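You operate a simulated robot arm through the tools that you are given. There is no shell and no other tool. Be economical: measure what you need, move in short steps, check, and stop when the job is done.

You run a simulated two-armed robot. Do the job below in one go: nothing can be reset, and whatever is moved stays where it is left.

JOB
Pick up the green brush with one hand, pass it to the other hand and put it on the bottom green shelf. Fetch the valve tray and set it on the orange cart top. Any order will do.
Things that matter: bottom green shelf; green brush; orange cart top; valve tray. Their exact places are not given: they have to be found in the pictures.

Only the result counts: the job must be done as asked and must still hold three seconds after the hand-in. Knocking over, shifting, dropping, spilling or breaking anything else fails it.

ROBOT AND FRAMES
Two 7-joint arms with two-finger parallel grippers on one trunk, on a base that drives. Base frame: it is fixed to the floor where the robot stands at the start and does not move with it; the origin is under the middle of the robot, x ahead of it, y to its left, z up; the surface under the hand at the start is at about z = 1020. Readings come in mm, degrees, newtons and seconds.
The left shoulder is at the start at [70, 134, 1051], the right one opposite. With the tool pointing down near the work surface each hand reaches from about 100 to 600 mm from the robot's upright axis, wherever it stands, measured 20 degrees to its own side. Places, roughly: bottom green shelf [500, 1100, 300]; green brush (4x3x12 cm) [500, 200, 700]; orange cart top [400, -2500, 800]; valve tray (22x15x9 cm) [400, -1500, 300]. Payload 1.57 kg a hand.
The tool frame of a hand sits at the grasp point between the pads (the TCP): z along the fingers, y along the line on which they close. The tips reach 30 mm beyond it. The gripper opens to 80 mm. The fingers are 17 mm wide and 12 mm thick; the gripper's body (40 by 82 mm) begins 80 mm behind the TCP.
Orientation is that of the tool frame in the base frame, as a unit quaternion [x, y, z, w]. With the fingers straight down and closing along the base's y, the tool's x points along the base's -x, its y along +y and its z along -z.

CONTROLS
- The arms move only by the tool send_rows. It takes "left_deltas", "right_deltas" or both (then of equal length, played together; a hand with none holds still); each is a list of rows, each a list of 6 numbers: the shift along the tool's x, y, z in cm, then the turn, a rotation vector about the tool's x, y, z in rad. In form: [[dx, dy, dz, ax, ay, az], ...]. A call has 1 to 12 rows; each row is the pose to reach, as a shift and turn from the pose commanded when the call began, along the tool's axes at that moment. "left_gripper" and "right_gripper" are, for a hand that has rows, the opening, from 0 (shut) to 1 (fully open), set as the call begins (left out, the last holds). A row lasts 0.2 s, in which the tool goes at most 50 mm and 8.6 degrees; a call with a longer step from one row to the next is refused whole, and so is a gripper value outside its range. A pose out of reach is approached as far as the arm can. The call stops where the force on the tool passes 40 N (or 10 N more than at its start, if that is more) or the arm is blocked; 0.2 s more then pass. The fingers move at their own pace (about 153 mm/s each) and stop on an object; they squeeze with about 43 N. The grip force told is the motor's: it shows also when the fingers shut on nothing. Time passes only in rows, and 0.2 s behind the last, so rows that repeat a pose let the fingers close. The reply holds the time, the measured pose of the TCP, the force on the tool along the base axes, the opening and the grip force, in the units named above and with some noise, with the torque about the TCP (base axes, N m) and any sound that the robot's microphone picked up.
- Cameras (640 x 400 px; columns grow to the right, rows downward): "scene" is now at [130.3, 23.8, 1269.6]; the picture's right is [0.28, -0.96, 0.00], its down [-0.63, -0.18, -0.76] and it looks along [0.72, 0.21, -0.66] (base axes); focal length 271 px, centre (320, 200). "left" rides on the left gripper at [72, 7, -122] in its tool frame; the picture's right is [-0.09, 1.00, 0.00], its down [-0.84, -0.08, -0.54] and it looks along [-0.54, -0.05, 0.84] (tool axes); focal length 238 px, centre (320, 200). "right" rides on the right gripper at [72, -7, -122] in its tool frame; the picture's right is [0.09, 1.00, 0.00], its down [-0.84, 0.08, -0.54] and it looks along [-0.54, 0.05, 0.84] (tool axes); focal length 238 px, centre (320, 200).
- get_image(camera): a new picture of that camera. No time passes.
- raise_lower(by): slides the trunk up (or, below 0, down) by that many mm; the arms and the scene camera ride with it, the base frame stays. It gives what a move gives, with no picture.
- steer(legs): drives the robot by 1 to 6 legs, each [ahead, left, turn to the left] in mm, mm and degrees, along the robot's own axes; the way and the turn of a leg run together, so that a leg with both is an arc; at most 1500 mm and 180 degrees a leg. The arms and the cameras ride along, it lands a little off, and it stops where it bumps. It gives what a move gives.
- head_to(pan, tilt): turns the head with the scene camera to pan (to the left, within 86 degrees either way) and tilt (down, from -29 to 69), counted from straight ahead of the robot. It gives what a move gives.
- measure_at(camera, pixels): there is no depth. For up to 12 entries [column, row, z] of the newest picture of that camera ("zoom" is the newest enlarged one), the place [x, y] in the base frame at which the ray of that pixel passes the height z, good to about 3 mm. No time passes.
- zoom(camera, box): a new picture of the part [left, top, right, bottom] of that camera's present view, enlarged. No time passes.
- sign_off(): hands the job in; it is judged then, once.

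Go step by step. Measure first, check grasps and placings, and put right what went wrong. The budget is 110 turns and 108 pictures, counting those below and the enlarged ones. Unless the task says otherwise, let go and move clear before handing in, and close with one line.

The tools are called as a command line: name --argument value ..., lists and objects as JSON in quotes. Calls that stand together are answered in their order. send_rows: Moves the arms, as the interface text tells. Its arguments: {"type":"object","properties":{"left_deltas":{"type":"array","items":{"type":"array","items":{"type":"number"}}},"left_gripper":{"type":"number"},"right_deltas":{"type":"array","items":{"type":"array","items":{"type":"number"}}},"right_gripper":{"type":"number"}},"required":[]} The other tools are called the same way: raise_lower (by) slides the trunk up or down; steer (legs) drives the base; head_to (pan, tilt) turns the head that bears the scene camera; get_image (camera) takes a picture; measure_at (camera, pixels) gives the place at which the rays of pixels pass given heights; zoom (camera, box) takes an enlarged picture of a part of a camera's view; sign_off () hands the job in.

At the start:

```text
t: 0.0
left_eef_pos: [251.4, 213.4, 988.0]
left_tcp_rot: [0.0, 1.0, 0.0, 0.0]
left_force: [-0.5, -0.7, -1.1]
left_moment: [0.0, -0.01, -0.03]
left_width: 80.2
left_gripper_force: 0.0
right_eef_pos: [329.3, -13.0, 1069.6]
right_tcp_rot: [0.0, 1.0, 0.0, 0.0]
right_force: [-1.5, 0.0, -0.3]
right_moment: [0.01, 0.02, 0.0]
right_width: 80.0
right_gripper_force: 0.1
trunk travel left (down, up): [-625.0, 315.0]
robot x, y, heading: [1.4, 3.3, 0.1]
head pan, tilt: [16.3, 41.0]
```

scene: 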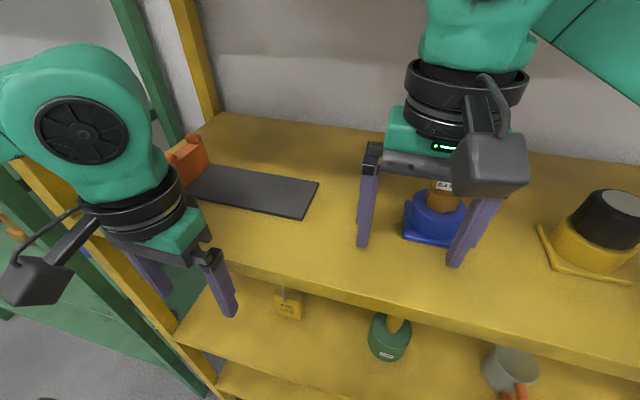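
right: 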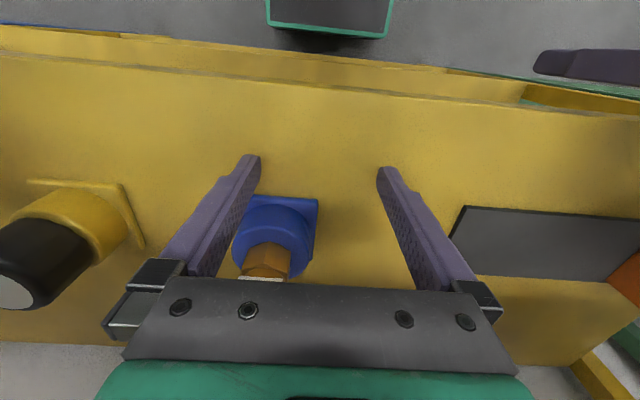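
left: 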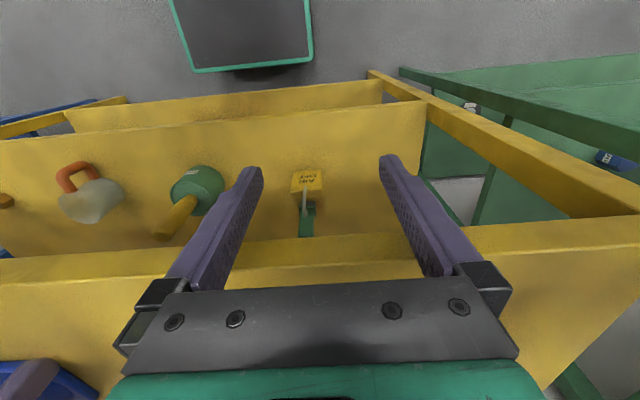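

The objects on the second yellow shelf (left camera around (305,190) and (190,190)) are the brush candidates. I'll enlarge both views of them.

zoom --camera "left" --box '[40, 130, 360, 330]'

zoom --camera "scene" --box '[160, 240, 416, 400]'

```text
2.00 times, centred on (200, 230) of left
```

zoom: 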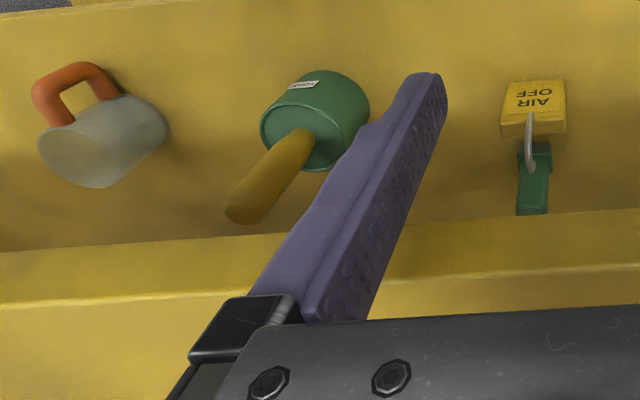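

```text
2.50 times, centred on (288, 320) of scene
```

zoom: 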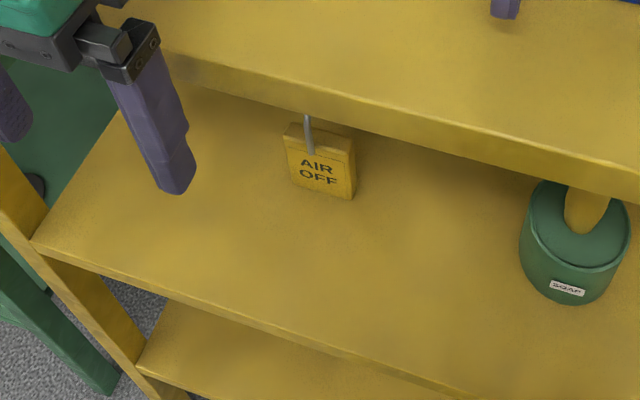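

A green handle sits behind the yellow "AIR OFF" block, at zoom (533,185) and left about (306,222). I'll measure it and the shelf edges.

get_image --camera "left"

measure_at --camera "left" --pixels '[[306, 222, 700], [306, 222, 740], [306, 180, 700], [306, 180, 740], [190, 190, 740], [90, 195, 740], [300, 265, 1020], [300, 265, 1000], [300, 237, 1000], [300, 112, 680], [440, 270, 1020]]'

measure_at --camera "scene" --pixels '[[430, 303, 1020], [200, 255, 1020], [250, 180, 1020], [290, 310, 700], [175, 340, 680], [440, 225, 1020], [230, 390, 680]]'

```text
102 pictures are left
```

left: 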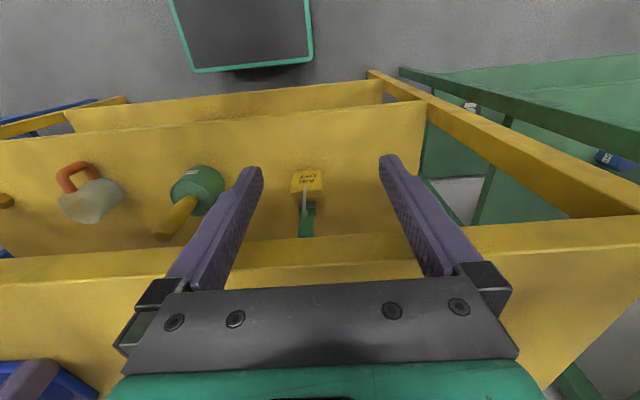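

```text
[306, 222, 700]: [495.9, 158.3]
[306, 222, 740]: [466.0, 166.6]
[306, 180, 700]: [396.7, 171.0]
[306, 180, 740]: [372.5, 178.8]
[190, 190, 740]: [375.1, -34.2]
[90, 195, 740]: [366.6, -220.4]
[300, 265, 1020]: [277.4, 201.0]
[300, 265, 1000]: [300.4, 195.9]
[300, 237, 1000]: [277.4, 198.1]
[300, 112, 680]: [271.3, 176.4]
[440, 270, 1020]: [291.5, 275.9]
```

```text
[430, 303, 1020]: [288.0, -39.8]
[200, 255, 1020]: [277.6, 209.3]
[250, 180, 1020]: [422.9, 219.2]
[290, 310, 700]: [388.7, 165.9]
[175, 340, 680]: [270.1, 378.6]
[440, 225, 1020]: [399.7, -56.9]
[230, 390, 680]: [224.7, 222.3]
```

The shelf front edge is at x≈280 and the brush is near (490,160,700) behind the tag block. I'll look to both sides before I drive.

head_to --pan 80 --tilt 30

get_image --camera "scene"

head_to --pan -75 --tilt 30

get_image --camera "scene"

```text
t: 1.3
left_eef_pos: [251.2, 213.0, 988.4]
left_tcp_rot: [0.0, 1.0, 0.0, 0.0]
left_force: [0.3, -0.1, 0.1]
left_moment: [0.03, -0.03, -0.01]
left_width: 79.8
left_gripper_force: 0.0
right_eef_pos: [330.0, -12.0, 1067.5]
right_tcp_rot: [0.0, 1.0, 0.0, 0.001]
right_force: [0.3, -0.7, -0.5]
right_moment: [0.01, 0.01, -0.02]
right_width: 80.1
right_gripper_force: 0.0
trunk travel left (down, up): [-625.0, 315.0]
robot x, y, heading: [-2.1, 1.4, 0.2]
head pan, tilt: [80.0, 30.0]
```

```text
101 pictures are left
```

scene: 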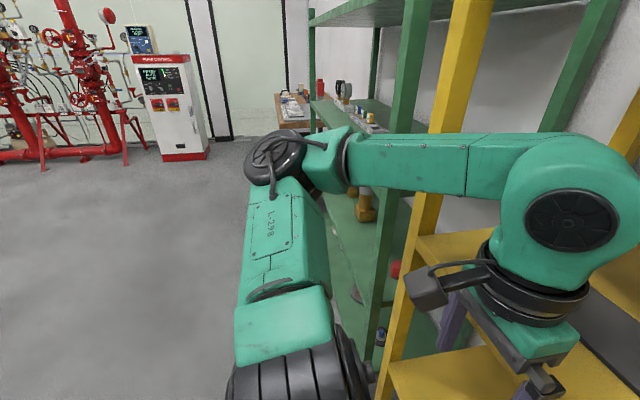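

```text
t: 3.7
left_eef_pos: [250.8, 213.6, 987.4]
left_tcp_rot: [0.0, 1.0, 0.0, 0.0]
left_force: [0.1, 0.1, 0.0]
left_moment: [0.0, -0.01, 0.02]
left_width: 80.1
left_gripper_force: 0.0
right_eef_pos: [330.6, -12.2, 1069.8]
right_tcp_rot: [0.001, 1.0, 0.0, -0.001]
right_force: [-1.1, 0.2, 0.0]
right_moment: [0.02, 0.0, 0.0]
right_width: 79.9
right_gripper_force: 0.0
trunk travel left (down, up): [-625.0, 315.0]
robot x, y, heading: [0.8, -2.9, -0.4]
head pan, tilt: [-75.0, 30.0]
```

```text
100 pictures are left
```

scene: 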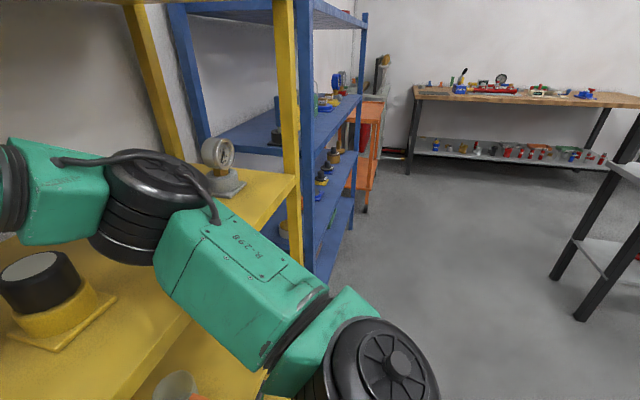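

Both sides show open floor and nothing close behind. I'll back off, then lower the trunk to look into the second yellow shelf.

steer --legs '[[-300, 0, 0]]'

raise_lower --by -330

head_to --pan 5 --tilt 20

get_image --camera "scene"

get_image --camera "left"

```text
t: 5.8
left_eef_pos: [-48.3, 213.5, 987.7]
left_tcp_rot: [0.001, 1.0, 0.0, 0.001]
left_force: [0.7, 0.4, -0.8]
left_moment: [0.04, -0.01, 0.04]
left_width: 79.8
left_gripper_force: 0.0
right_eef_pos: [30.1, -13.0, 1067.6]
right_tcp_rot: [0.001, 1.0, -0.001, -0.001]
right_force: [-0.7, -0.2, -0.3]
right_moment: [0.02, 0.01, -0.01]
right_width: 80.1
right_gripper_force: 0.0
trunk travel left (down, up): [-625.0, 315.0]
robot x, y, heading: [-301.6, 1.5, 0.1]
head pan, tilt: [-75.0, 30.0]
```

```text
t: 9.0
left_eef_pos: [-49.3, 213.7, 659.4]
left_tcp_rot: [0.001, 1.0, -0.001, 0.0]
left_force: [-0.6, 0.2, 0.3]
left_moment: [0.0, -0.04, 0.03]
left_width: 80.1
left_gripper_force: 0.0
right_eef_pos: [28.7, -12.2, 739.8]
right_tcp_rot: [0.001, 1.0, 0.0, 0.0]
right_force: [-0.7, 0.6, 0.0]
right_moment: [-0.04, -0.02, 0.01]
right_width: 80.1
right_gripper_force: 0.1
trunk travel left (down, up): [-295.0, 645.0]
robot x, y, heading: [-304.2, -0.7, -0.2]
head pan, tilt: [-75.0, 30.0]
```

```text
t: 10.6
left_eef_pos: [-49.9, 213.1, 658.8]
left_tcp_rot: [0.001, 1.0, 0.0, -0.001]
left_force: [1.5, 0.1, -0.1]
left_moment: [-0.01, 0.03, 0.0]
left_width: 80.1
left_gripper_force: 0.1
right_eef_pos: [27.6, -12.8, 738.6]
right_tcp_rot: [0.001, 1.0, 0.0, 0.0]
right_force: [0.2, 0.2, 0.7]
right_moment: [-0.01, 0.0, -0.01]
right_width: 80.2
right_gripper_force: 0.0
trunk travel left (down, up): [-295.0, 645.0]
robot x, y, heading: [-298.2, -1.9, -0.2]
head pan, tilt: [5.0, 20.0]
```

```text
99 pictures are left
```

scene: 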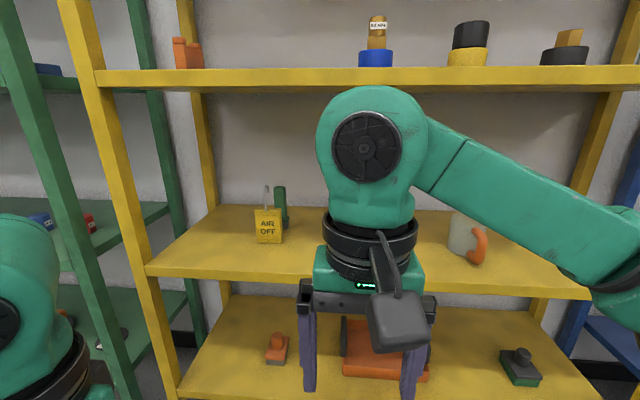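

```text
98 pictures are left
```

left: 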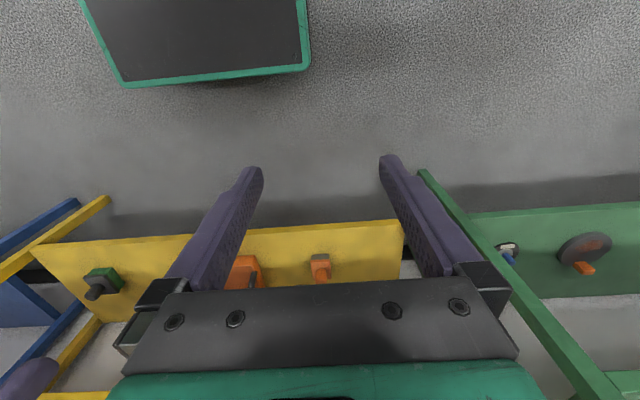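

zoom --camera "scene" --box '[180, 160, 340, 260]'

measure_at --camera "scene" --pixels '[[268, 243, 680], [285, 226, 680], [240, 273, 680], [330, 283, 680], [200, 262, 680], [280, 187, 780], [330, 89, 1000]]'

```text
4.00 times, centred on (260, 210) of scene
```

zoom: 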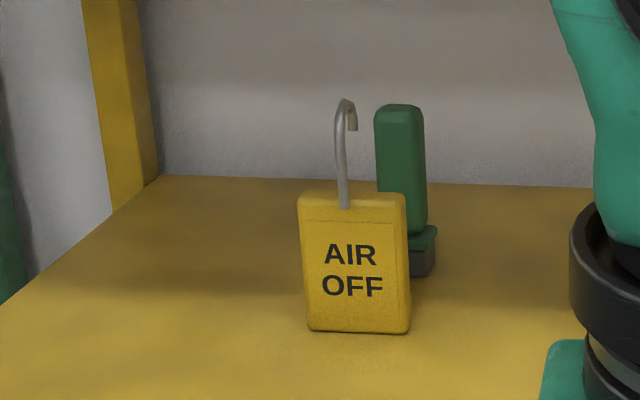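

```text
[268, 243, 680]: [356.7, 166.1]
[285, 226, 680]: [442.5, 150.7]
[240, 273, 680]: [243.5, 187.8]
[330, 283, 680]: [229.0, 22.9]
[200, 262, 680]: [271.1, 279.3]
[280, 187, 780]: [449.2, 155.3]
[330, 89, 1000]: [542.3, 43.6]
```

The brush stands upright with its top near z≈770, just behind the tag block and its raised shackle. The soap pot is hidden by the right arm, so I'll move that hand aside and measure again.

send_rows --right_deltas '[[0, -5, 0, 0, 0, 0], [0, -10, 0, 0, 0, 0], [0, -15, 0, 0, 0, 0], [0, -20, 0, 0, 0, 0], [2, -24, 0, 0, 0, 0]]'

get_image --camera "scene"

zoom --camera "scene" --box '[220, 150, 460, 300]'

```text
t: 11.8
left_eef_pos: [-49.9, 214.0, 659.6]
left_tcp_rot: [0.0, 1.0, 0.0, 0.001]
left_force: [-0.2, 0.2, 0.6]
left_moment: [0.0, 0.02, 0.0]
left_width: 80.0
left_gripper_force: 0.1
right_eef_pos: [8.0, -253.6, 736.8]
right_tcp_rot: [-0.001, 1.0, 0.001, 0.0]
right_force: [-0.1, 0.3, -0.1]
right_moment: [0.0, 0.02, -0.01]
right_width: 80.1
right_gripper_force: 0.2
trunk travel left (down, up): [-295.0, 645.0]
robot x, y, heading: [-298.4, -1.5, 0.0]
head pan, tilt: [5.0, 20.0]
```

```text
96 pictures are left
```

scene: 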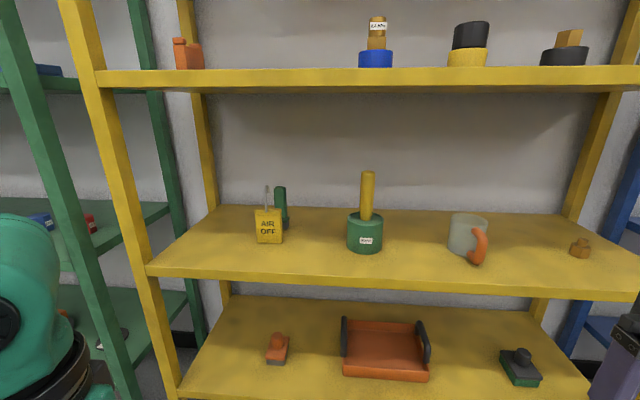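

```text
2.67 times, centred on (340, 225) of scene
```

zoom: 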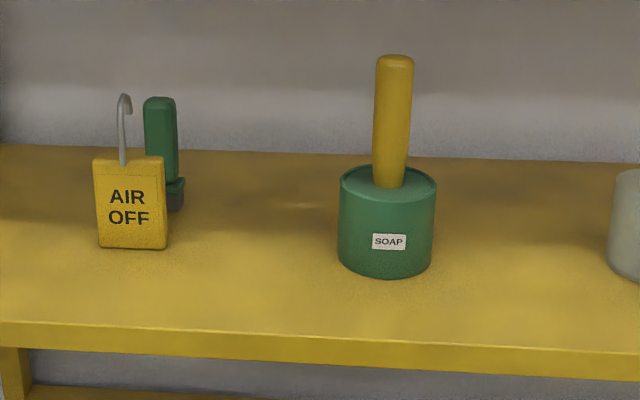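

I'll raise the trunk for a second viewpoint so I can triangulate.

measure_at --camera "zoom" --pixels '[[132, 250, 662], [123, 95, 793], [96, 160, 735], [164, 158, 735], [160, 98, 770], [175, 210, 662], [145, 100, 770], [176, 100, 770], [385, 278, 662], [393, 57, 800], [339, 185, 725], [436, 185, 725]]'

raise_lower --by 300

head_to --pan 5 --tilt 38

zoom --camera "scene" --box '[220, 110, 460, 260]'

```text
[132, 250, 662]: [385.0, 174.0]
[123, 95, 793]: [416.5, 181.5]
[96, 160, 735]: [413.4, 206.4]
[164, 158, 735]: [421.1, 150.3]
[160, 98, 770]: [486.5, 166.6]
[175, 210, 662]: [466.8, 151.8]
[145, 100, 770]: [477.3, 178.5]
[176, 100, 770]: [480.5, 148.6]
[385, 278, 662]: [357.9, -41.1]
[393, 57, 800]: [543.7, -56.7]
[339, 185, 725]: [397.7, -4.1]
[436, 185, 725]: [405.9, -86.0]
```

```text
t: 14.8
left_eef_pos: [-49.3, 213.8, 959.7]
left_tcp_rot: [0.0, 1.0, 0.001, 0.0]
left_force: [0.2, 0.3, 0.3]
left_moment: [0.03, -0.01, 0.0]
left_width: 80.2
left_gripper_force: 0.1
right_eef_pos: [9.2, -252.9, 1039.5]
right_tcp_rot: [0.001, 1.0, 0.0, 0.0]
right_force: [-0.7, -0.3, -0.7]
right_moment: [-0.04, 0.01, -0.02]
right_width: 80.2
right_gripper_force: 0.1
trunk travel left (down, up): [-595.0, 345.0]
robot x, y, heading: [-301.1, 1.2, -0.1]
head pan, tilt: [5.0, 20.0]
```

```text
t: 15.6
left_eef_pos: [-50.2, 213.7, 959.3]
left_tcp_rot: [0.001, 1.0, 0.0, 0.0]
left_force: [0.2, -0.4, -0.3]
left_moment: [0.01, 0.0, -0.04]
left_width: 80.0
left_gripper_force: 0.0
right_eef_pos: [8.5, -252.6, 1037.2]
right_tcp_rot: [0.001, 1.0, 0.001, -0.001]
right_force: [-0.7, 0.0, 1.0]
right_moment: [0.02, -0.02, -0.02]
right_width: 80.0
right_gripper_force: 0.1
trunk travel left (down, up): [-595.0, 345.0]
robot x, y, heading: [-299.7, 2.8, -0.1]
head pan, tilt: [5.0, 38.0]
```

```text
2.67 times, centred on (340, 185) of scene
```

zoom: 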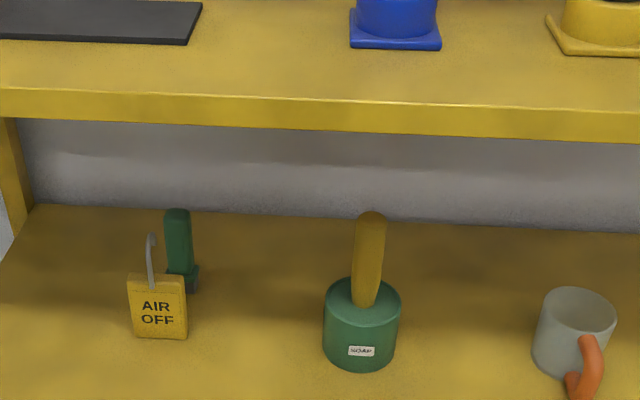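

measure_at --camera "zoom" --pixels '[[160, 340, 662], [150, 234, 793], [128, 275, 735], [185, 276, 735], [177, 210, 770], [195, 292, 662], [358, 371, 662], [370, 213, 800], [324, 295, 725], [400, 295, 725], [300, 97, 1000], [300, 128, 978]]'

```text
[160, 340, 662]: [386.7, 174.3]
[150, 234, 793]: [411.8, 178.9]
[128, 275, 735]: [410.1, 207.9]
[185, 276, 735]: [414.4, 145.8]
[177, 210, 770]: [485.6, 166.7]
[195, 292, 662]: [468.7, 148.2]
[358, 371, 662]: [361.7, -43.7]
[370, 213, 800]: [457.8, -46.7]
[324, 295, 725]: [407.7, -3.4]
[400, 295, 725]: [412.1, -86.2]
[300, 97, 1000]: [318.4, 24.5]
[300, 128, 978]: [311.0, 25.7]
```

Triangulated: shelf surface z≈662, brush handle axis about (483,164), top z≈770, shackle at (412,180,793), soap pot at (405,-45). I'll grasp with the right hand, yawed 40° left and pitched 25° down, so it passes right of the shackle. First I'll lower the trunk and set that pose in free space.

raise_lower --by -250

send_rows --right_deltas '[[-1.69, 3.02, -0.74, -0.0439, -0.1207, -0.0689], [-3.38, 6.04, -1.49, -0.0878, -0.2413, -0.1378], [-5.07, 9.07, -2.23, -0.1317, -0.362, -0.2067], [-6.76, 12.09, -2.98, -0.1756, -0.4827, -0.2756], [-8.44, 15.11, -3.72, -0.2194, -0.6033, -0.3444], [-10.13, 18.13, -4.47, -0.2633, -0.724, -0.4133], [-11.82, 21.16, -5.21, -0.3072, -0.8447, -0.4822], [-13.51, 24.18, -5.96, -0.3511, -0.9653, -0.5511], [-15.2, 27.2, -6.7, -0.395, -1.086, -0.62]]' --right_gripper 0.8

head_to --pan 5 --tilt 25

get_image --camera "scene"

get_image --camera "right"

```text
t: 18.2
left_eef_pos: [-49.3, 213.8, 709.4]
left_tcp_rot: [0.001, 1.0, -0.001, 0.0]
left_force: [-0.1, -0.5, 0.9]
left_moment: [0.03, 0.03, -0.03]
left_width: 80.1
left_gripper_force: 0.0
right_eef_pos: [9.1, -252.9, 788.1]
right_tcp_rot: [0.001, 1.0, 0.001, 0.0]
right_force: [0.4, 0.5, 0.1]
right_moment: [-0.04, 0.0, -0.01]
right_width: 80.0
right_gripper_force: 0.0
trunk travel left (down, up): [-345.0, 595.0]
robot x, y, heading: [-298.4, 1.7, -0.1]
head pan, tilt: [5.0, 38.0]
```

```text
t: 20.2
left_eef_pos: [-48.5, 213.2, 707.6]
left_tcp_rot: [0.001, 1.0, 0.001, 0.0]
left_force: [-0.9, 1.0, -0.8]
left_moment: [-0.03, 0.02, -0.01]
left_width: 80.0
left_gripper_force: 0.1
right_eef_pos: [162.0, 18.1, 855.2]
right_tcp_rot: [-0.288, 0.792, 0.184, 0.505]
right_force: [0.0, 0.0, -0.2]
right_moment: [-0.01, -0.03, 0.02]
right_width: 64.2
right_gripper_force: 0.0
trunk travel left (down, up): [-345.0, 595.0]
robot x, y, heading: [-302.9, 1.1, -0.3]
head pan, tilt: [5.0, 38.0]
```

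```text
t: 20.9
left_eef_pos: [-48.8, 213.7, 708.1]
left_tcp_rot: [0.0, 1.0, 0.0, 0.001]
left_force: [-0.1, 0.6, 0.0]
left_moment: [0.02, -0.01, -0.02]
left_width: 79.9
left_gripper_force: 0.2
right_eef_pos: [161.0, 18.0, 855.9]
right_tcp_rot: [-0.288, 0.793, 0.184, 0.504]
right_force: [0.1, 0.3, 0.0]
right_moment: [0.02, 0.03, -0.02]
right_width: 63.9
right_gripper_force: 0.0
trunk travel left (down, up): [-345.0, 595.0]
robot x, y, heading: [-302.5, 0.8, -0.1]
head pan, tilt: [5.0, 25.0]
```

```text
93 pictures are left
```

scene: 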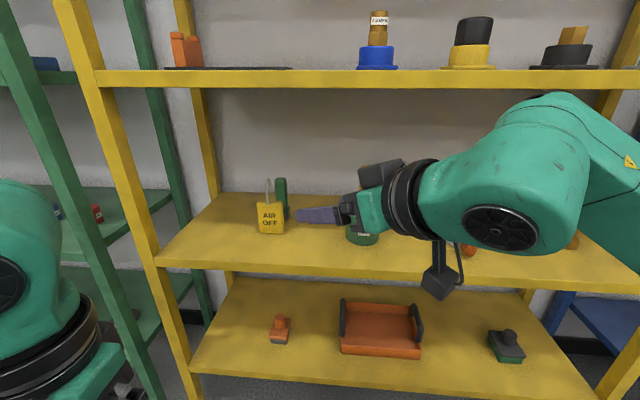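

```text
92 pictures are left
```

right: 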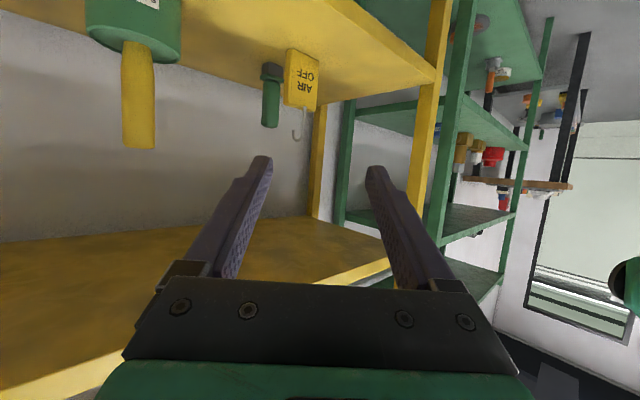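

The pose is as planned and the view is clear. I'll drive 150 mm ahead and check the view again.

steer --legs '[[150, 0, 0]]'

get_image --camera "scene"

get_image --camera "right"

measure_at --camera "right" --pixels '[[270, 120, 770], [270, 70, 690]]'

```text
t: 22.3
left_eef_pos: [102.4, 212.4, 708.8]
left_tcp_rot: [0.0, 1.0, 0.0, -0.002]
left_force: [0.6, -0.1, 0.0]
left_moment: [-0.02, -0.01, -0.01]
left_width: 80.1
left_gripper_force: 0.0
right_eef_pos: [312.7, 17.4, 855.3]
right_tcp_rot: [-0.288, 0.793, 0.183, 0.504]
right_force: [0.3, -0.4, -0.1]
right_moment: [0.04, -0.02, 0.0]
right_width: 64.1
right_gripper_force: 0.0
trunk travel left (down, up): [-345.0, 595.0]
robot x, y, heading: [-153.5, 0.1, -0.3]
head pan, tilt: [5.0, 25.0]
```

```text
91 pictures are left
```

scene: 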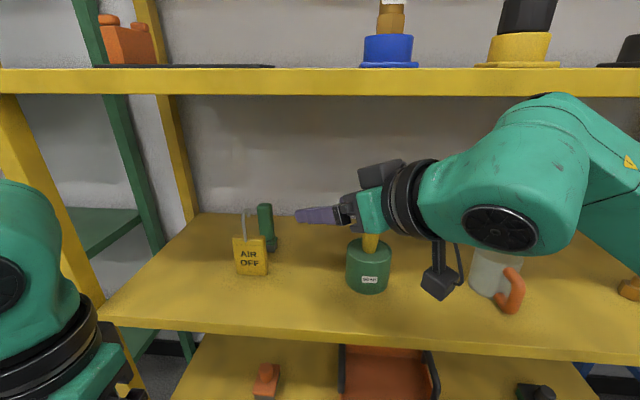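

```text
90 pictures are left
```

right: 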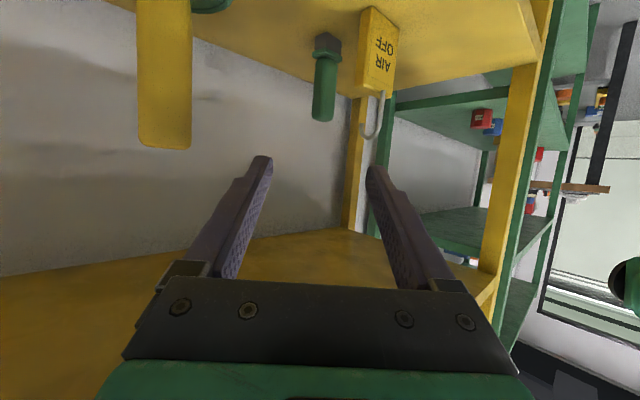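

```text
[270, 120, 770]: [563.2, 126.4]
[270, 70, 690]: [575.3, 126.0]
```

measure_at --camera "right" --pixels '[[322, 118, 770], [324, 60, 690], [313, 80, 720], [339, 80, 720], [326, 80, 720], [372, 135, 793], [165, 146, 823], [311, 45, 690], [341, 45, 690]]'

zoom --camera "right" --box '[240, 0, 432, 120]'

```text
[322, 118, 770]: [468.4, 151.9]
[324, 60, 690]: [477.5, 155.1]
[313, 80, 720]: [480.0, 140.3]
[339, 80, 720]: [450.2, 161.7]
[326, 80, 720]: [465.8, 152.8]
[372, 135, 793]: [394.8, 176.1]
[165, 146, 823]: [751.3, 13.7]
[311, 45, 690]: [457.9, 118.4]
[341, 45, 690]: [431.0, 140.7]
```

```text
3.33 times, centred on (336, 60) of right
```

zoom: 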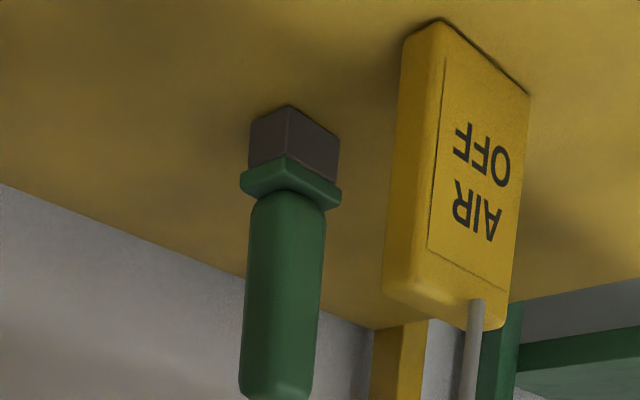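

The near top edge of the handle reads (468,152), so its axis is about (481,162), nicely in line with the tool axis. I'll advance 14 cm and check.

send_rows --right_deltas '[[0, 0, 3.5, 0, 0, 0], [0, 0, 7, 0, 0, 0], [0, 0, 10.5, 0, 0, 0], [0, 0, 14, 0, 0, 0]]'

get_image --camera "right"

get_image --camera "scene"

```text
t: 23.3
left_eef_pos: [102.0, 213.2, 708.8]
left_tcp_rot: [0.001, 1.0, 0.0, 0.001]
left_force: [-0.6, -0.3, -0.3]
left_moment: [-0.03, 0.02, 0.02]
left_width: 80.1
left_gripper_force: 0.1
right_eef_pos: [410.6, 100.7, 795.1]
right_tcp_rot: [-0.288, 0.793, 0.183, 0.504]
right_force: [-1.3, 0.0, -0.1]
right_moment: [0.01, 0.02, 0.02]
right_width: 64.0
right_gripper_force: 0.1
trunk travel left (down, up): [-345.0, 595.0]
robot x, y, heading: [-152.3, -0.2, 0.1]
head pan, tilt: [5.0, 25.0]
```

```text
88 pictures are left
```

right: 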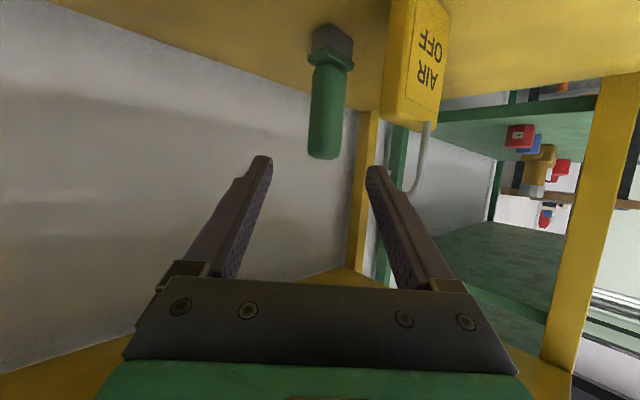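

```text
87 pictures are left
```

scene: 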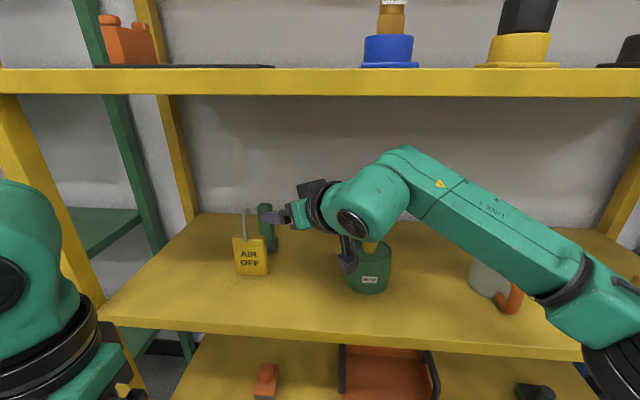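

Alignment is good: the handle tip at (325,155) lies between the fingers. The shackle is outside the right-hand finger, so I'll narrow the opening slightly and advance 5.5 cm.

send_rows --right_deltas '[[0, 0, 0, 0, 0, 0], [0, 0, 2, 0, 0, 0], [0, 0, 4, 0, 0, 0], [0, 0.2, 5.5, 0, 0, 0]]' --right_gripper 0.72

get_image --camera "right"

zoom --camera "scene" --box '[200, 130, 440, 280]'

```text
t: 24.3
left_eef_pos: [102.0, 213.7, 708.4]
left_tcp_rot: [0.001, 1.0, 0.0, 0.0]
left_force: [-0.3, 0.3, 0.7]
left_moment: [0.01, -0.05, -0.01]
left_width: 80.2
left_gripper_force: 0.1
right_eef_pos: [447.2, 133.0, 773.4]
right_tcp_rot: [-0.287, 0.793, 0.182, 0.505]
right_force: [-0.2, -0.3, 0.1]
right_moment: [0.02, -0.01, -0.01]
right_width: 57.7
right_gripper_force: 0.0
trunk travel left (down, up): [-345.0, 595.0]
robot x, y, heading: [-148.1, -1.5, 0.0]
head pan, tilt: [5.0, 25.0]
```

```text
86 pictures are left
```

right: 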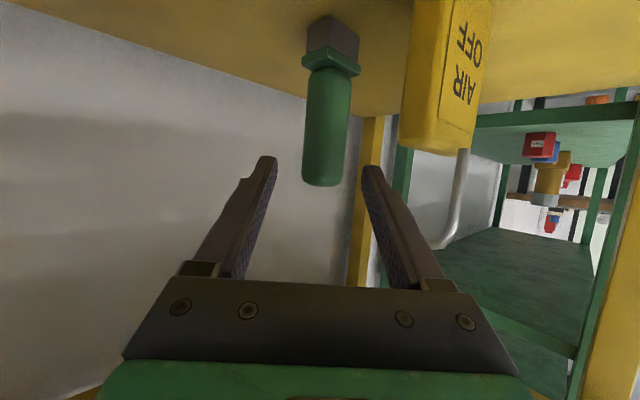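

```text
2.67 times, centred on (320, 205) of scene
```

zoom: 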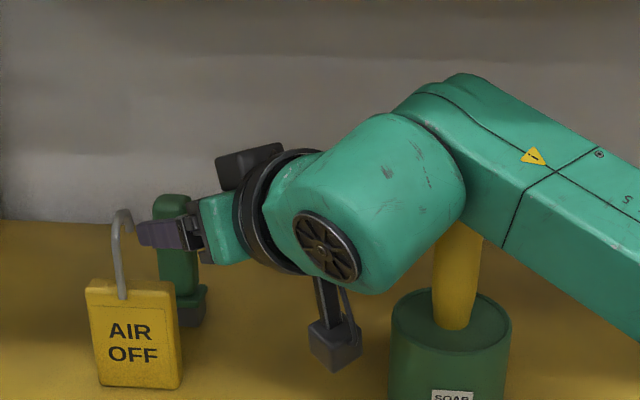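

The handle is between the fingers and the shackle is clear of them. I'll advance the last 4.3 cm and close.

send_rows --right_deltas '[[0, 0.1, 1.5, 0, 0, 0], [0, 0.2, 3, 0, 0, 0], [0, 0.2, 4.3, 0, 0, 0]]'

get_image --camera "right"

```text
t: 25.1
left_eef_pos: [100.8, 213.3, 708.2]
left_tcp_rot: [0.0, 1.0, 0.0, 0.0]
left_force: [-0.4, 1.3, 0.2]
left_moment: [-0.01, 0.01, 0.01]
left_width: 80.1
left_gripper_force: 0.1
right_eef_pos: [475.5, 159.4, 753.4]
right_tcp_rot: [-0.287, 0.793, 0.183, 0.504]
right_force: [0.3, 0.1, -0.2]
right_moment: [0.03, 0.0, 0.01]
right_width: 57.7
right_gripper_force: 0.0
trunk travel left (down, up): [-345.0, 595.0]
robot x, y, heading: [-153.3, 4.1, -0.4]
head pan, tilt: [5.0, 25.0]
```

```text
84 pictures are left
```

right: 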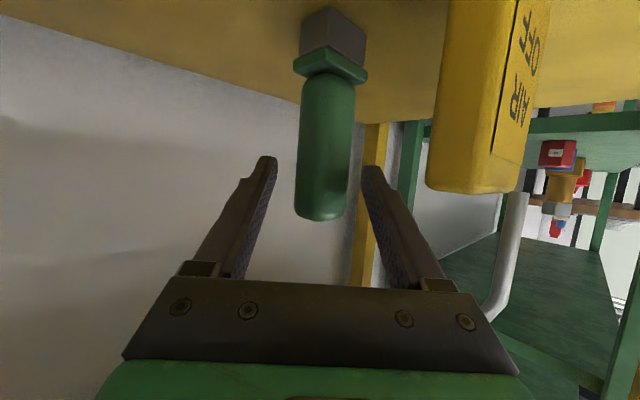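

The handle sits at the TCP (pixel ~(321,190)). Closing the gripper.

send_rows --right_deltas '[[0, 0, 0, 0, 0, 0], [0, 0, 0, 0, 0, 0], [0, 0, 0, 0, 0, 0]]' --right_gripper 0

get_image --camera "right"

```text
t: 25.9
left_eef_pos: [101.8, 214.0, 709.7]
left_tcp_rot: [0.001, 1.0, 0.0, 0.001]
left_force: [0.3, -0.4, -0.1]
left_moment: [0.02, -0.02, 0.02]
left_width: 80.2
left_gripper_force: 0.1
right_eef_pos: [474.4, 159.9, 754.0]
right_tcp_rot: [-0.287, 0.793, 0.183, 0.505]
right_force: [0.8, 0.2, 0.3]
right_moment: [0.04, 0.02, -0.02]
right_width: 25.1
right_gripper_force: 37.1
trunk travel left (down, up): [-345.0, 595.0]
robot x, y, heading: [-150.7, 0.0, -0.4]
head pan, tilt: [5.0, 25.0]
```

```text
83 pictures are left
```

right: 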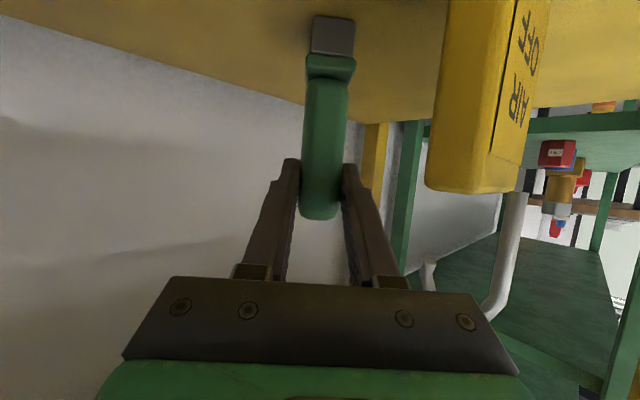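

Held at 25 mm width with 37 N. I'll lift 15 mm and back out along the entry line.

send_rows --right_deltas '[[-0.7, 0, -0.3, 0, 0, 0], [-1.36, 0, -0.63, 0, 0, 0], [-1.36, 0, -3.6, 0, 0, 0], [-1.36, 0, -7, 0, 0, 0], [-1.36, 0, -10.5, 0, 0, 0], [-1.36, 0, -14, 0, 0, 0], [-1.36, 0, -17.5, 0, 0, 0], [-1.36, 0, -21, 0, 0, 0], [-1.36, 0, -24, 0, 0, 0]]'

get_image --camera "scene"

get_image --camera "right"

```text
t: 27.9
left_eef_pos: [99.8, 211.5, 708.0]
left_tcp_rot: [0.001, 1.0, -0.001, -0.001]
left_force: [0.0, -0.3, 0.1]
left_moment: [0.02, -0.01, 0.03]
left_width: 80.1
left_gripper_force: 0.0
right_eef_pos: [311.9, 21.7, 868.8]
right_tcp_rot: [-0.288, 0.793, 0.183, 0.505]
right_force: [0.5, 0.7, -0.6]
right_moment: [0.02, 0.02, 0.01]
right_width: 25.4
right_gripper_force: 36.7
trunk travel left (down, up): [-345.0, 595.0]
robot x, y, heading: [-149.4, 3.2, -0.0]
head pan, tilt: [5.0, 25.0]
```

```text
82 pictures are left
```

scene: 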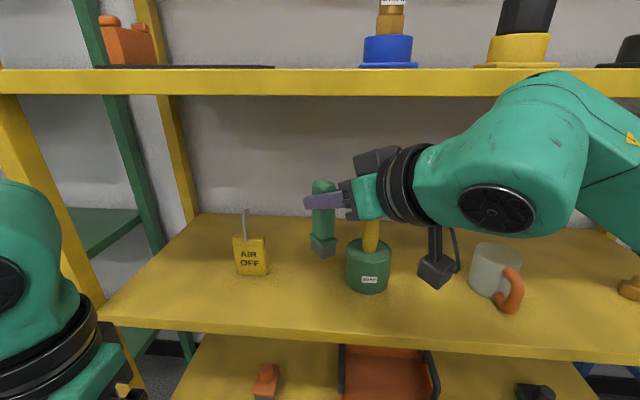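

```text
81 pictures are left
```

right: 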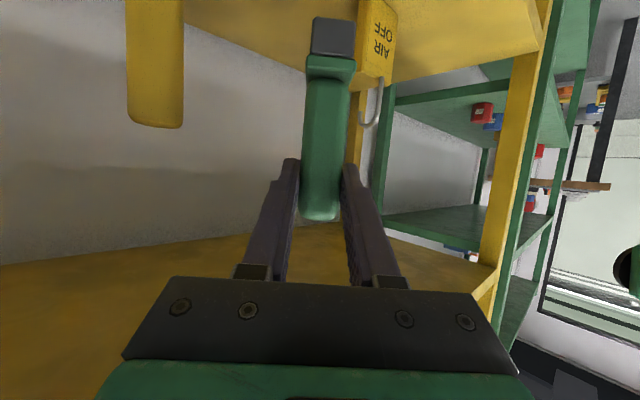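

The brush is out of the shelf area and hangs straight. I'll back off for a free-space handover and shift the right hand a little.

steer --legs '[[-350, 0, 0]]'

send_rows --right_deltas '[[0.5, -2.3, 2.4, 0, 0, 0], [1.05, -4.63, 4.85, 0, 0, 0]]'

head_to --pan 0 --tilt 35

get_image --camera "scene"

```text
t: 30.1
left_eef_pos: [-249.5, 213.9, 709.4]
left_tcp_rot: [0.001, 1.0, -0.001, 0.0]
left_force: [0.6, 0.7, -0.3]
left_moment: [-0.01, -0.02, 0.0]
left_width: 80.0
left_gripper_force: 0.0
right_eef_pos: [-36.9, 23.7, 868.6]
right_tcp_rot: [-0.287, 0.793, 0.183, 0.506]
right_force: [0.2, 0.2, -1.1]
right_moment: [-0.03, 0.02, -0.05]
right_width: 25.3
right_gripper_force: 36.8
trunk travel left (down, up): [-345.0, 595.0]
robot x, y, heading: [-501.3, 1.7, -0.3]
head pan, tilt: [5.0, 25.0]
```

```text
t: 30.8
left_eef_pos: [-248.6, 213.8, 708.7]
left_tcp_rot: [0.002, 1.0, -0.001, 0.001]
left_force: [-0.1, 0.6, -0.1]
left_moment: [0.0, 0.02, 0.02]
left_width: 80.3
left_gripper_force: 0.0
right_eef_pos: [22.9, 12.4, 836.1]
right_tcp_rot: [-0.287, 0.794, 0.182, 0.505]
right_force: [0.7, -0.4, -0.9]
right_moment: [0.0, -0.03, 0.04]
right_width: 25.5
right_gripper_force: 37.1
trunk travel left (down, up): [-345.0, 595.0]
robot x, y, heading: [-497.8, 1.8, -0.2]
head pan, tilt: [5.0, 25.0]
```

```text
t: 31.5
left_eef_pos: [-248.9, 213.6, 709.1]
left_tcp_rot: [0.002, 1.0, 0.0, 0.0]
left_force: [-0.2, 0.0, 0.1]
left_moment: [0.0, 0.03, 0.02]
left_width: 80.3
left_gripper_force: 0.0
right_eef_pos: [21.9, 12.6, 837.5]
right_tcp_rot: [-0.287, 0.793, 0.183, 0.505]
right_force: [-0.7, 0.1, -1.9]
right_moment: [0.0, 0.03, 0.02]
right_width: 25.3
right_gripper_force: 36.6
trunk travel left (down, up): [-345.0, 595.0]
robot x, y, heading: [-501.3, -3.0, -0.3]
head pan, tilt: [0.0, 35.0]
```

```text
80 pictures are left
```

scene: 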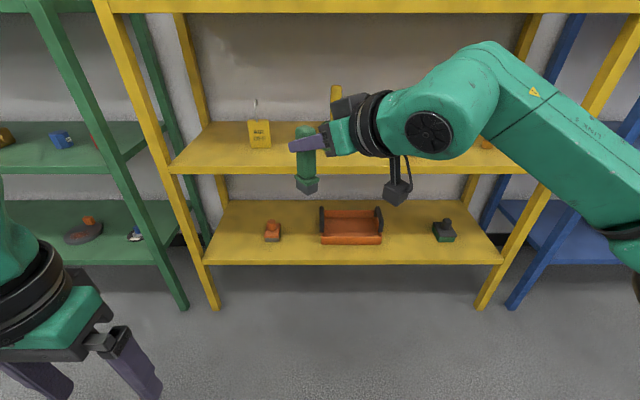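

Brush is hanging vertically at (22,12). I'll bring the left hand to a pre-handover pose (yaw −50°, pitch 8° down), 16 cm away from it.

send_rows --left_deltas '[[-1.57, -0.71, -1.0, 0.0565, -0.1212, 0.065], [-3.15, -1.42, -2.0, 0.113, -0.2423, 0.13], [-4.72, -2.13, -3.0, 0.1695, -0.3635, 0.1949], [-6.29, -2.84, -4.0, 0.226, -0.4846, 0.2599], [-7.86, -3.55, -5.0, 0.2825, -0.6058, 0.3249], [-9.44, -4.25, -6.0, 0.3389, -0.7269, 0.3899], [-11.01, -4.96, -7.0, 0.3954, -0.8481, 0.4549], [-12.58, -5.67, -8.0, 0.4519, -0.9692, 0.5199], [-14.15, -6.38, -9.0, 0.5084, -1.0904, 0.5848], [-15.73, -7.09, -10.0, 0.5649, -1.2115, 0.6498], [-17.3, -7.8, -11.0, 0.6214, -1.3327, 0.7148]]' --left_gripper 0.8

get_image --camera "scene"

get_image --camera "left"

```text
t: 33.9
left_eef_pos: [-116.1, 84.0, 825.4]
left_tcp_rot: [0.301, 0.726, -0.262, 0.56]
left_force: [-0.2, 0.1, 0.1]
left_moment: [-0.02, 0.01, -0.02]
left_width: 63.9
left_gripper_force: 0.2
left hand out of reach, approached as far as the arm can: row 9, 10, 11
right_eef_pos: [22.2, 12.2, 839.0]
right_tcp_rot: [-0.287, 0.793, 0.183, 0.505]
right_force: [-0.2, 0.7, -0.9]
right_moment: [-0.02, 0.03, 0.0]
right_width: 25.4
right_gripper_force: 36.6
trunk travel left (down, up): [-345.0, 595.0]
robot x, y, heading: [-500.9, -0.9, -0.3]
head pan, tilt: [0.0, 35.0]
```

```text
79 pictures are left
```

scene: 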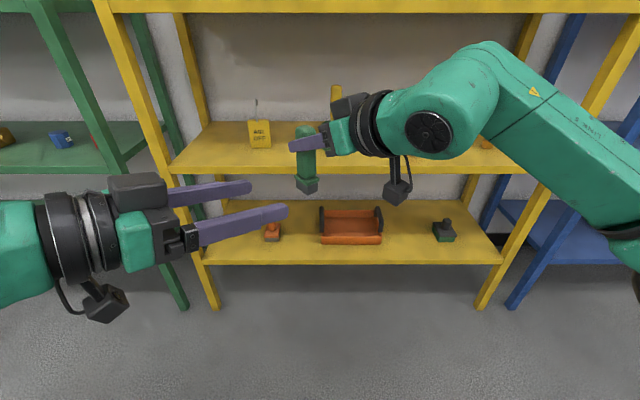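

```text
78 pictures are left
```

left: 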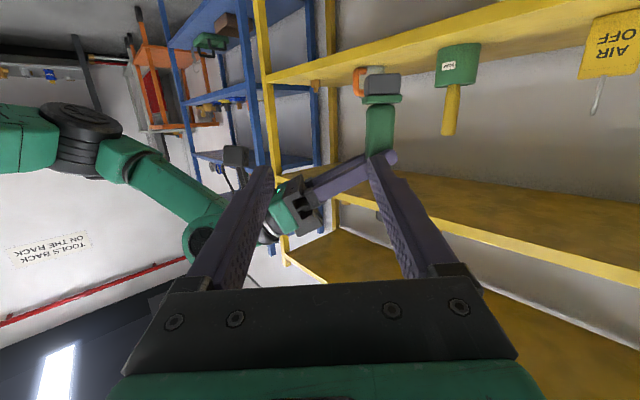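

The left arm can't fold that close to the body. I'll shift the meeting point about 150 mm forward with both hands.

send_rows --right_deltas '[[-1.42, -1.84, 3.04, 0, 0, 0], [-2.84, -3.68, 6.08, 0, 0, 0], [-4.26, -5.51, 9.12, 0, 0, 0], [-5.68, -7.35, 12.16, 0, 0, 0]]' --left_deltas '[[-0.25, 3.35, 1.82, 0, 0, 0], [-0.51, 6.71, 3.64, 0, 0, 0], [-0.77, 10.07, 5.46, 0, 0, 0], [-1.02, 13.42, 7.28, 0, 0, 0]]'

get_image --camera "scene"

get_image --camera "left"

```text
t: 34.9
left_eef_pos: [-84.5, 76.5, 828.3]
left_tcp_rot: [0.3, 0.728, -0.262, 0.558]
left_force: [-0.9, 0.7, -0.3]
left_moment: [0.0, -0.02, 0.01]
left_width: 64.1
left_gripper_force: 0.1
left hand out of reach, approached as far as the arm can: row 1, 2, 3, 4
right_eef_pos: [97.7, 28.0, 837.3]
right_tcp_rot: [-0.287, 0.793, 0.184, 0.505]
right_force: [1.1, 0.1, -0.9]
right_moment: [-0.01, 0.01, 0.02]
right_width: 25.2
right_gripper_force: 36.8
right hand out of reach, approached as far as the arm can: row 3, 4
trunk travel left (down, up): [-345.0, 595.0]
robot x, y, heading: [-501.9, 2.7, -0.1]
head pan, tilt: [0.0, 35.0]
```

```text
77 pictures are left
```

scene: 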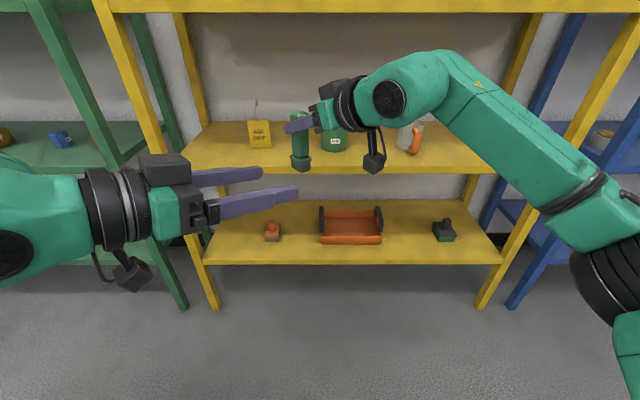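

```text
76 pictures are left
```

left: 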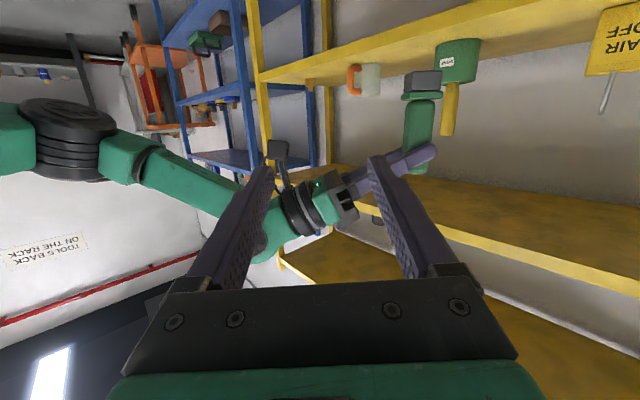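

Both hands hit arm limits there: the left can't take that steep sideways pose, and the right tops out at x≈98. I'll use the mirrored pose that worked for the right hand. First the right moves to the right and rolls about 17°, so the brush's lower end swings toward the left hand.

send_rows --right_deltas '[[1.09, -2.33, -2.33, 0, 0, 0.1], [2.17, -4.67, -4.65, 0, 0, 0.2], [3.26, -7.0, -6.98, 0, 0, 0.3]]'

```text
t: 35.7
left_eef_pos: [-84.4, 74.6, 827.1]
left_tcp_rot: [0.3, 0.728, -0.261, 0.559]
left_force: [0.6, -0.2, -0.2]
left_moment: [0.01, -0.02, 0.01]
left_width: 63.9
left_gripper_force: 0.0
right_eef_pos: [82.5, -75.0, 837.8]
right_tcp_rot: [-0.165, 0.828, 0.257, 0.471]
right_force: [0.1, 0.0, 0.0]
right_moment: [-0.02, 0.0, 0.03]
right_width: 25.2
right_gripper_force: 36.7
trunk travel left (down, up): [-345.0, 595.0]
robot x, y, heading: [-499.1, -1.0, -0.1]
head pan, tilt: [0.0, 35.0]
```

Right is where I wanted it. Now the left hand goes to the mirrored pose (yaw −40°, pitch 25°) near (0,0,797).

send_rows --left_deltas '[[0.06, 0.38, 3.86, -0.042, 0.064, 0], [0.11, 0.75, 7.73, -0.085, 0.127, 0], [0.17, 1.13, 11.59, -0.127, 0.191, 0.001]]'

get_image --camera "scene"

get_image --camera "left"

```text
t: 36.5
left_eef_pos: [-0.4, -1.3, 798.6]
left_tcp_rot: [0.289, 0.793, -0.184, 0.504]
left_force: [-0.3, -0.4, 0.8]
left_moment: [-0.03, 0.01, 0.02]
left_width: 64.1
left_gripper_force: 0.0
right_eef_pos: [82.3, -74.6, 838.6]
right_tcp_rot: [-0.165, 0.827, 0.257, 0.471]
right_force: [-0.8, -0.3, -1.2]
right_moment: [-0.04, 0.03, 0.0]
right_width: 25.4
right_gripper_force: 36.9
trunk travel left (down, up): [-345.0, 595.0]
robot x, y, heading: [-497.4, 4.2, -0.0]
head pan, tilt: [0.0, 35.0]
```

```text
75 pictures are left
```

scene: 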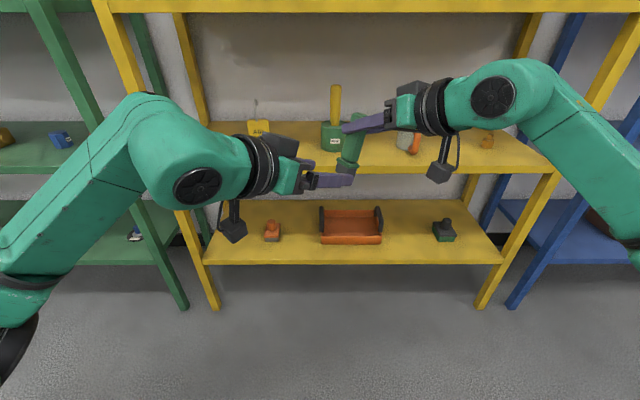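

```text
74 pictures are left
```

left: 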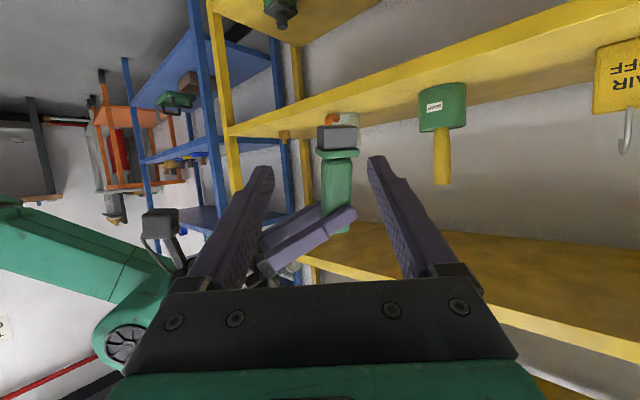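

Both hands are aligned, and the free handle section shows at (335,180) in the left view. I'll move the left hand about 60% of the way and look.

send_rows --left_deltas '[[-1.25, 0.07, 2.6, 0, 0, 0], [-2.5, 0.14, 5.2, 0, 0, 0]]'

get_image --camera "left"

zoom --camera "scene" --box '[250, 80, 442, 200]'

```text
t: 37.1
left_eef_pos: [45.1, -39.5, 799.6]
left_tcp_rot: [0.289, 0.792, -0.186, 0.505]
left_force: [-0.7, 0.3, 0.9]
left_moment: [0.01, -0.01, 0.01]
left_width: 64.2
left_gripper_force: 0.0
right_eef_pos: [82.4, -73.7, 838.4]
right_tcp_rot: [-0.164, 0.827, 0.256, 0.472]
right_force: [0.6, 0.1, -1.2]
right_moment: [0.01, -0.01, -0.03]
right_width: 25.3
right_gripper_force: 36.9
trunk travel left (down, up): [-345.0, 595.0]
robot x, y, heading: [-497.9, 0.0, -0.2]
head pan, tilt: [0.0, 35.0]
```

```text
73 pictures are left
```

left: 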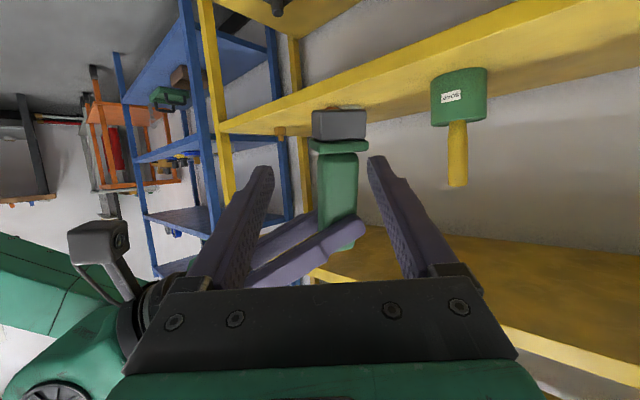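

```text
3.33 times, centred on (346, 140) of scene
```

zoom: 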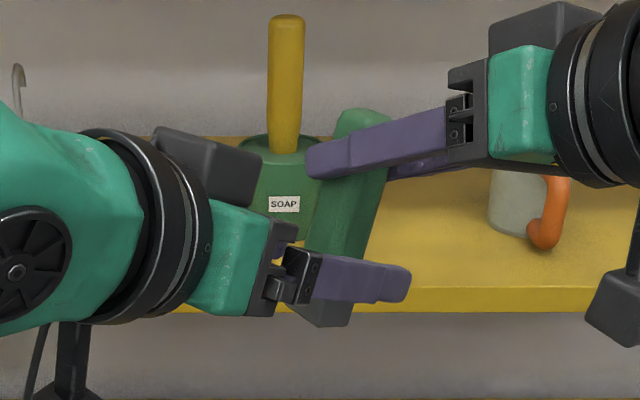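

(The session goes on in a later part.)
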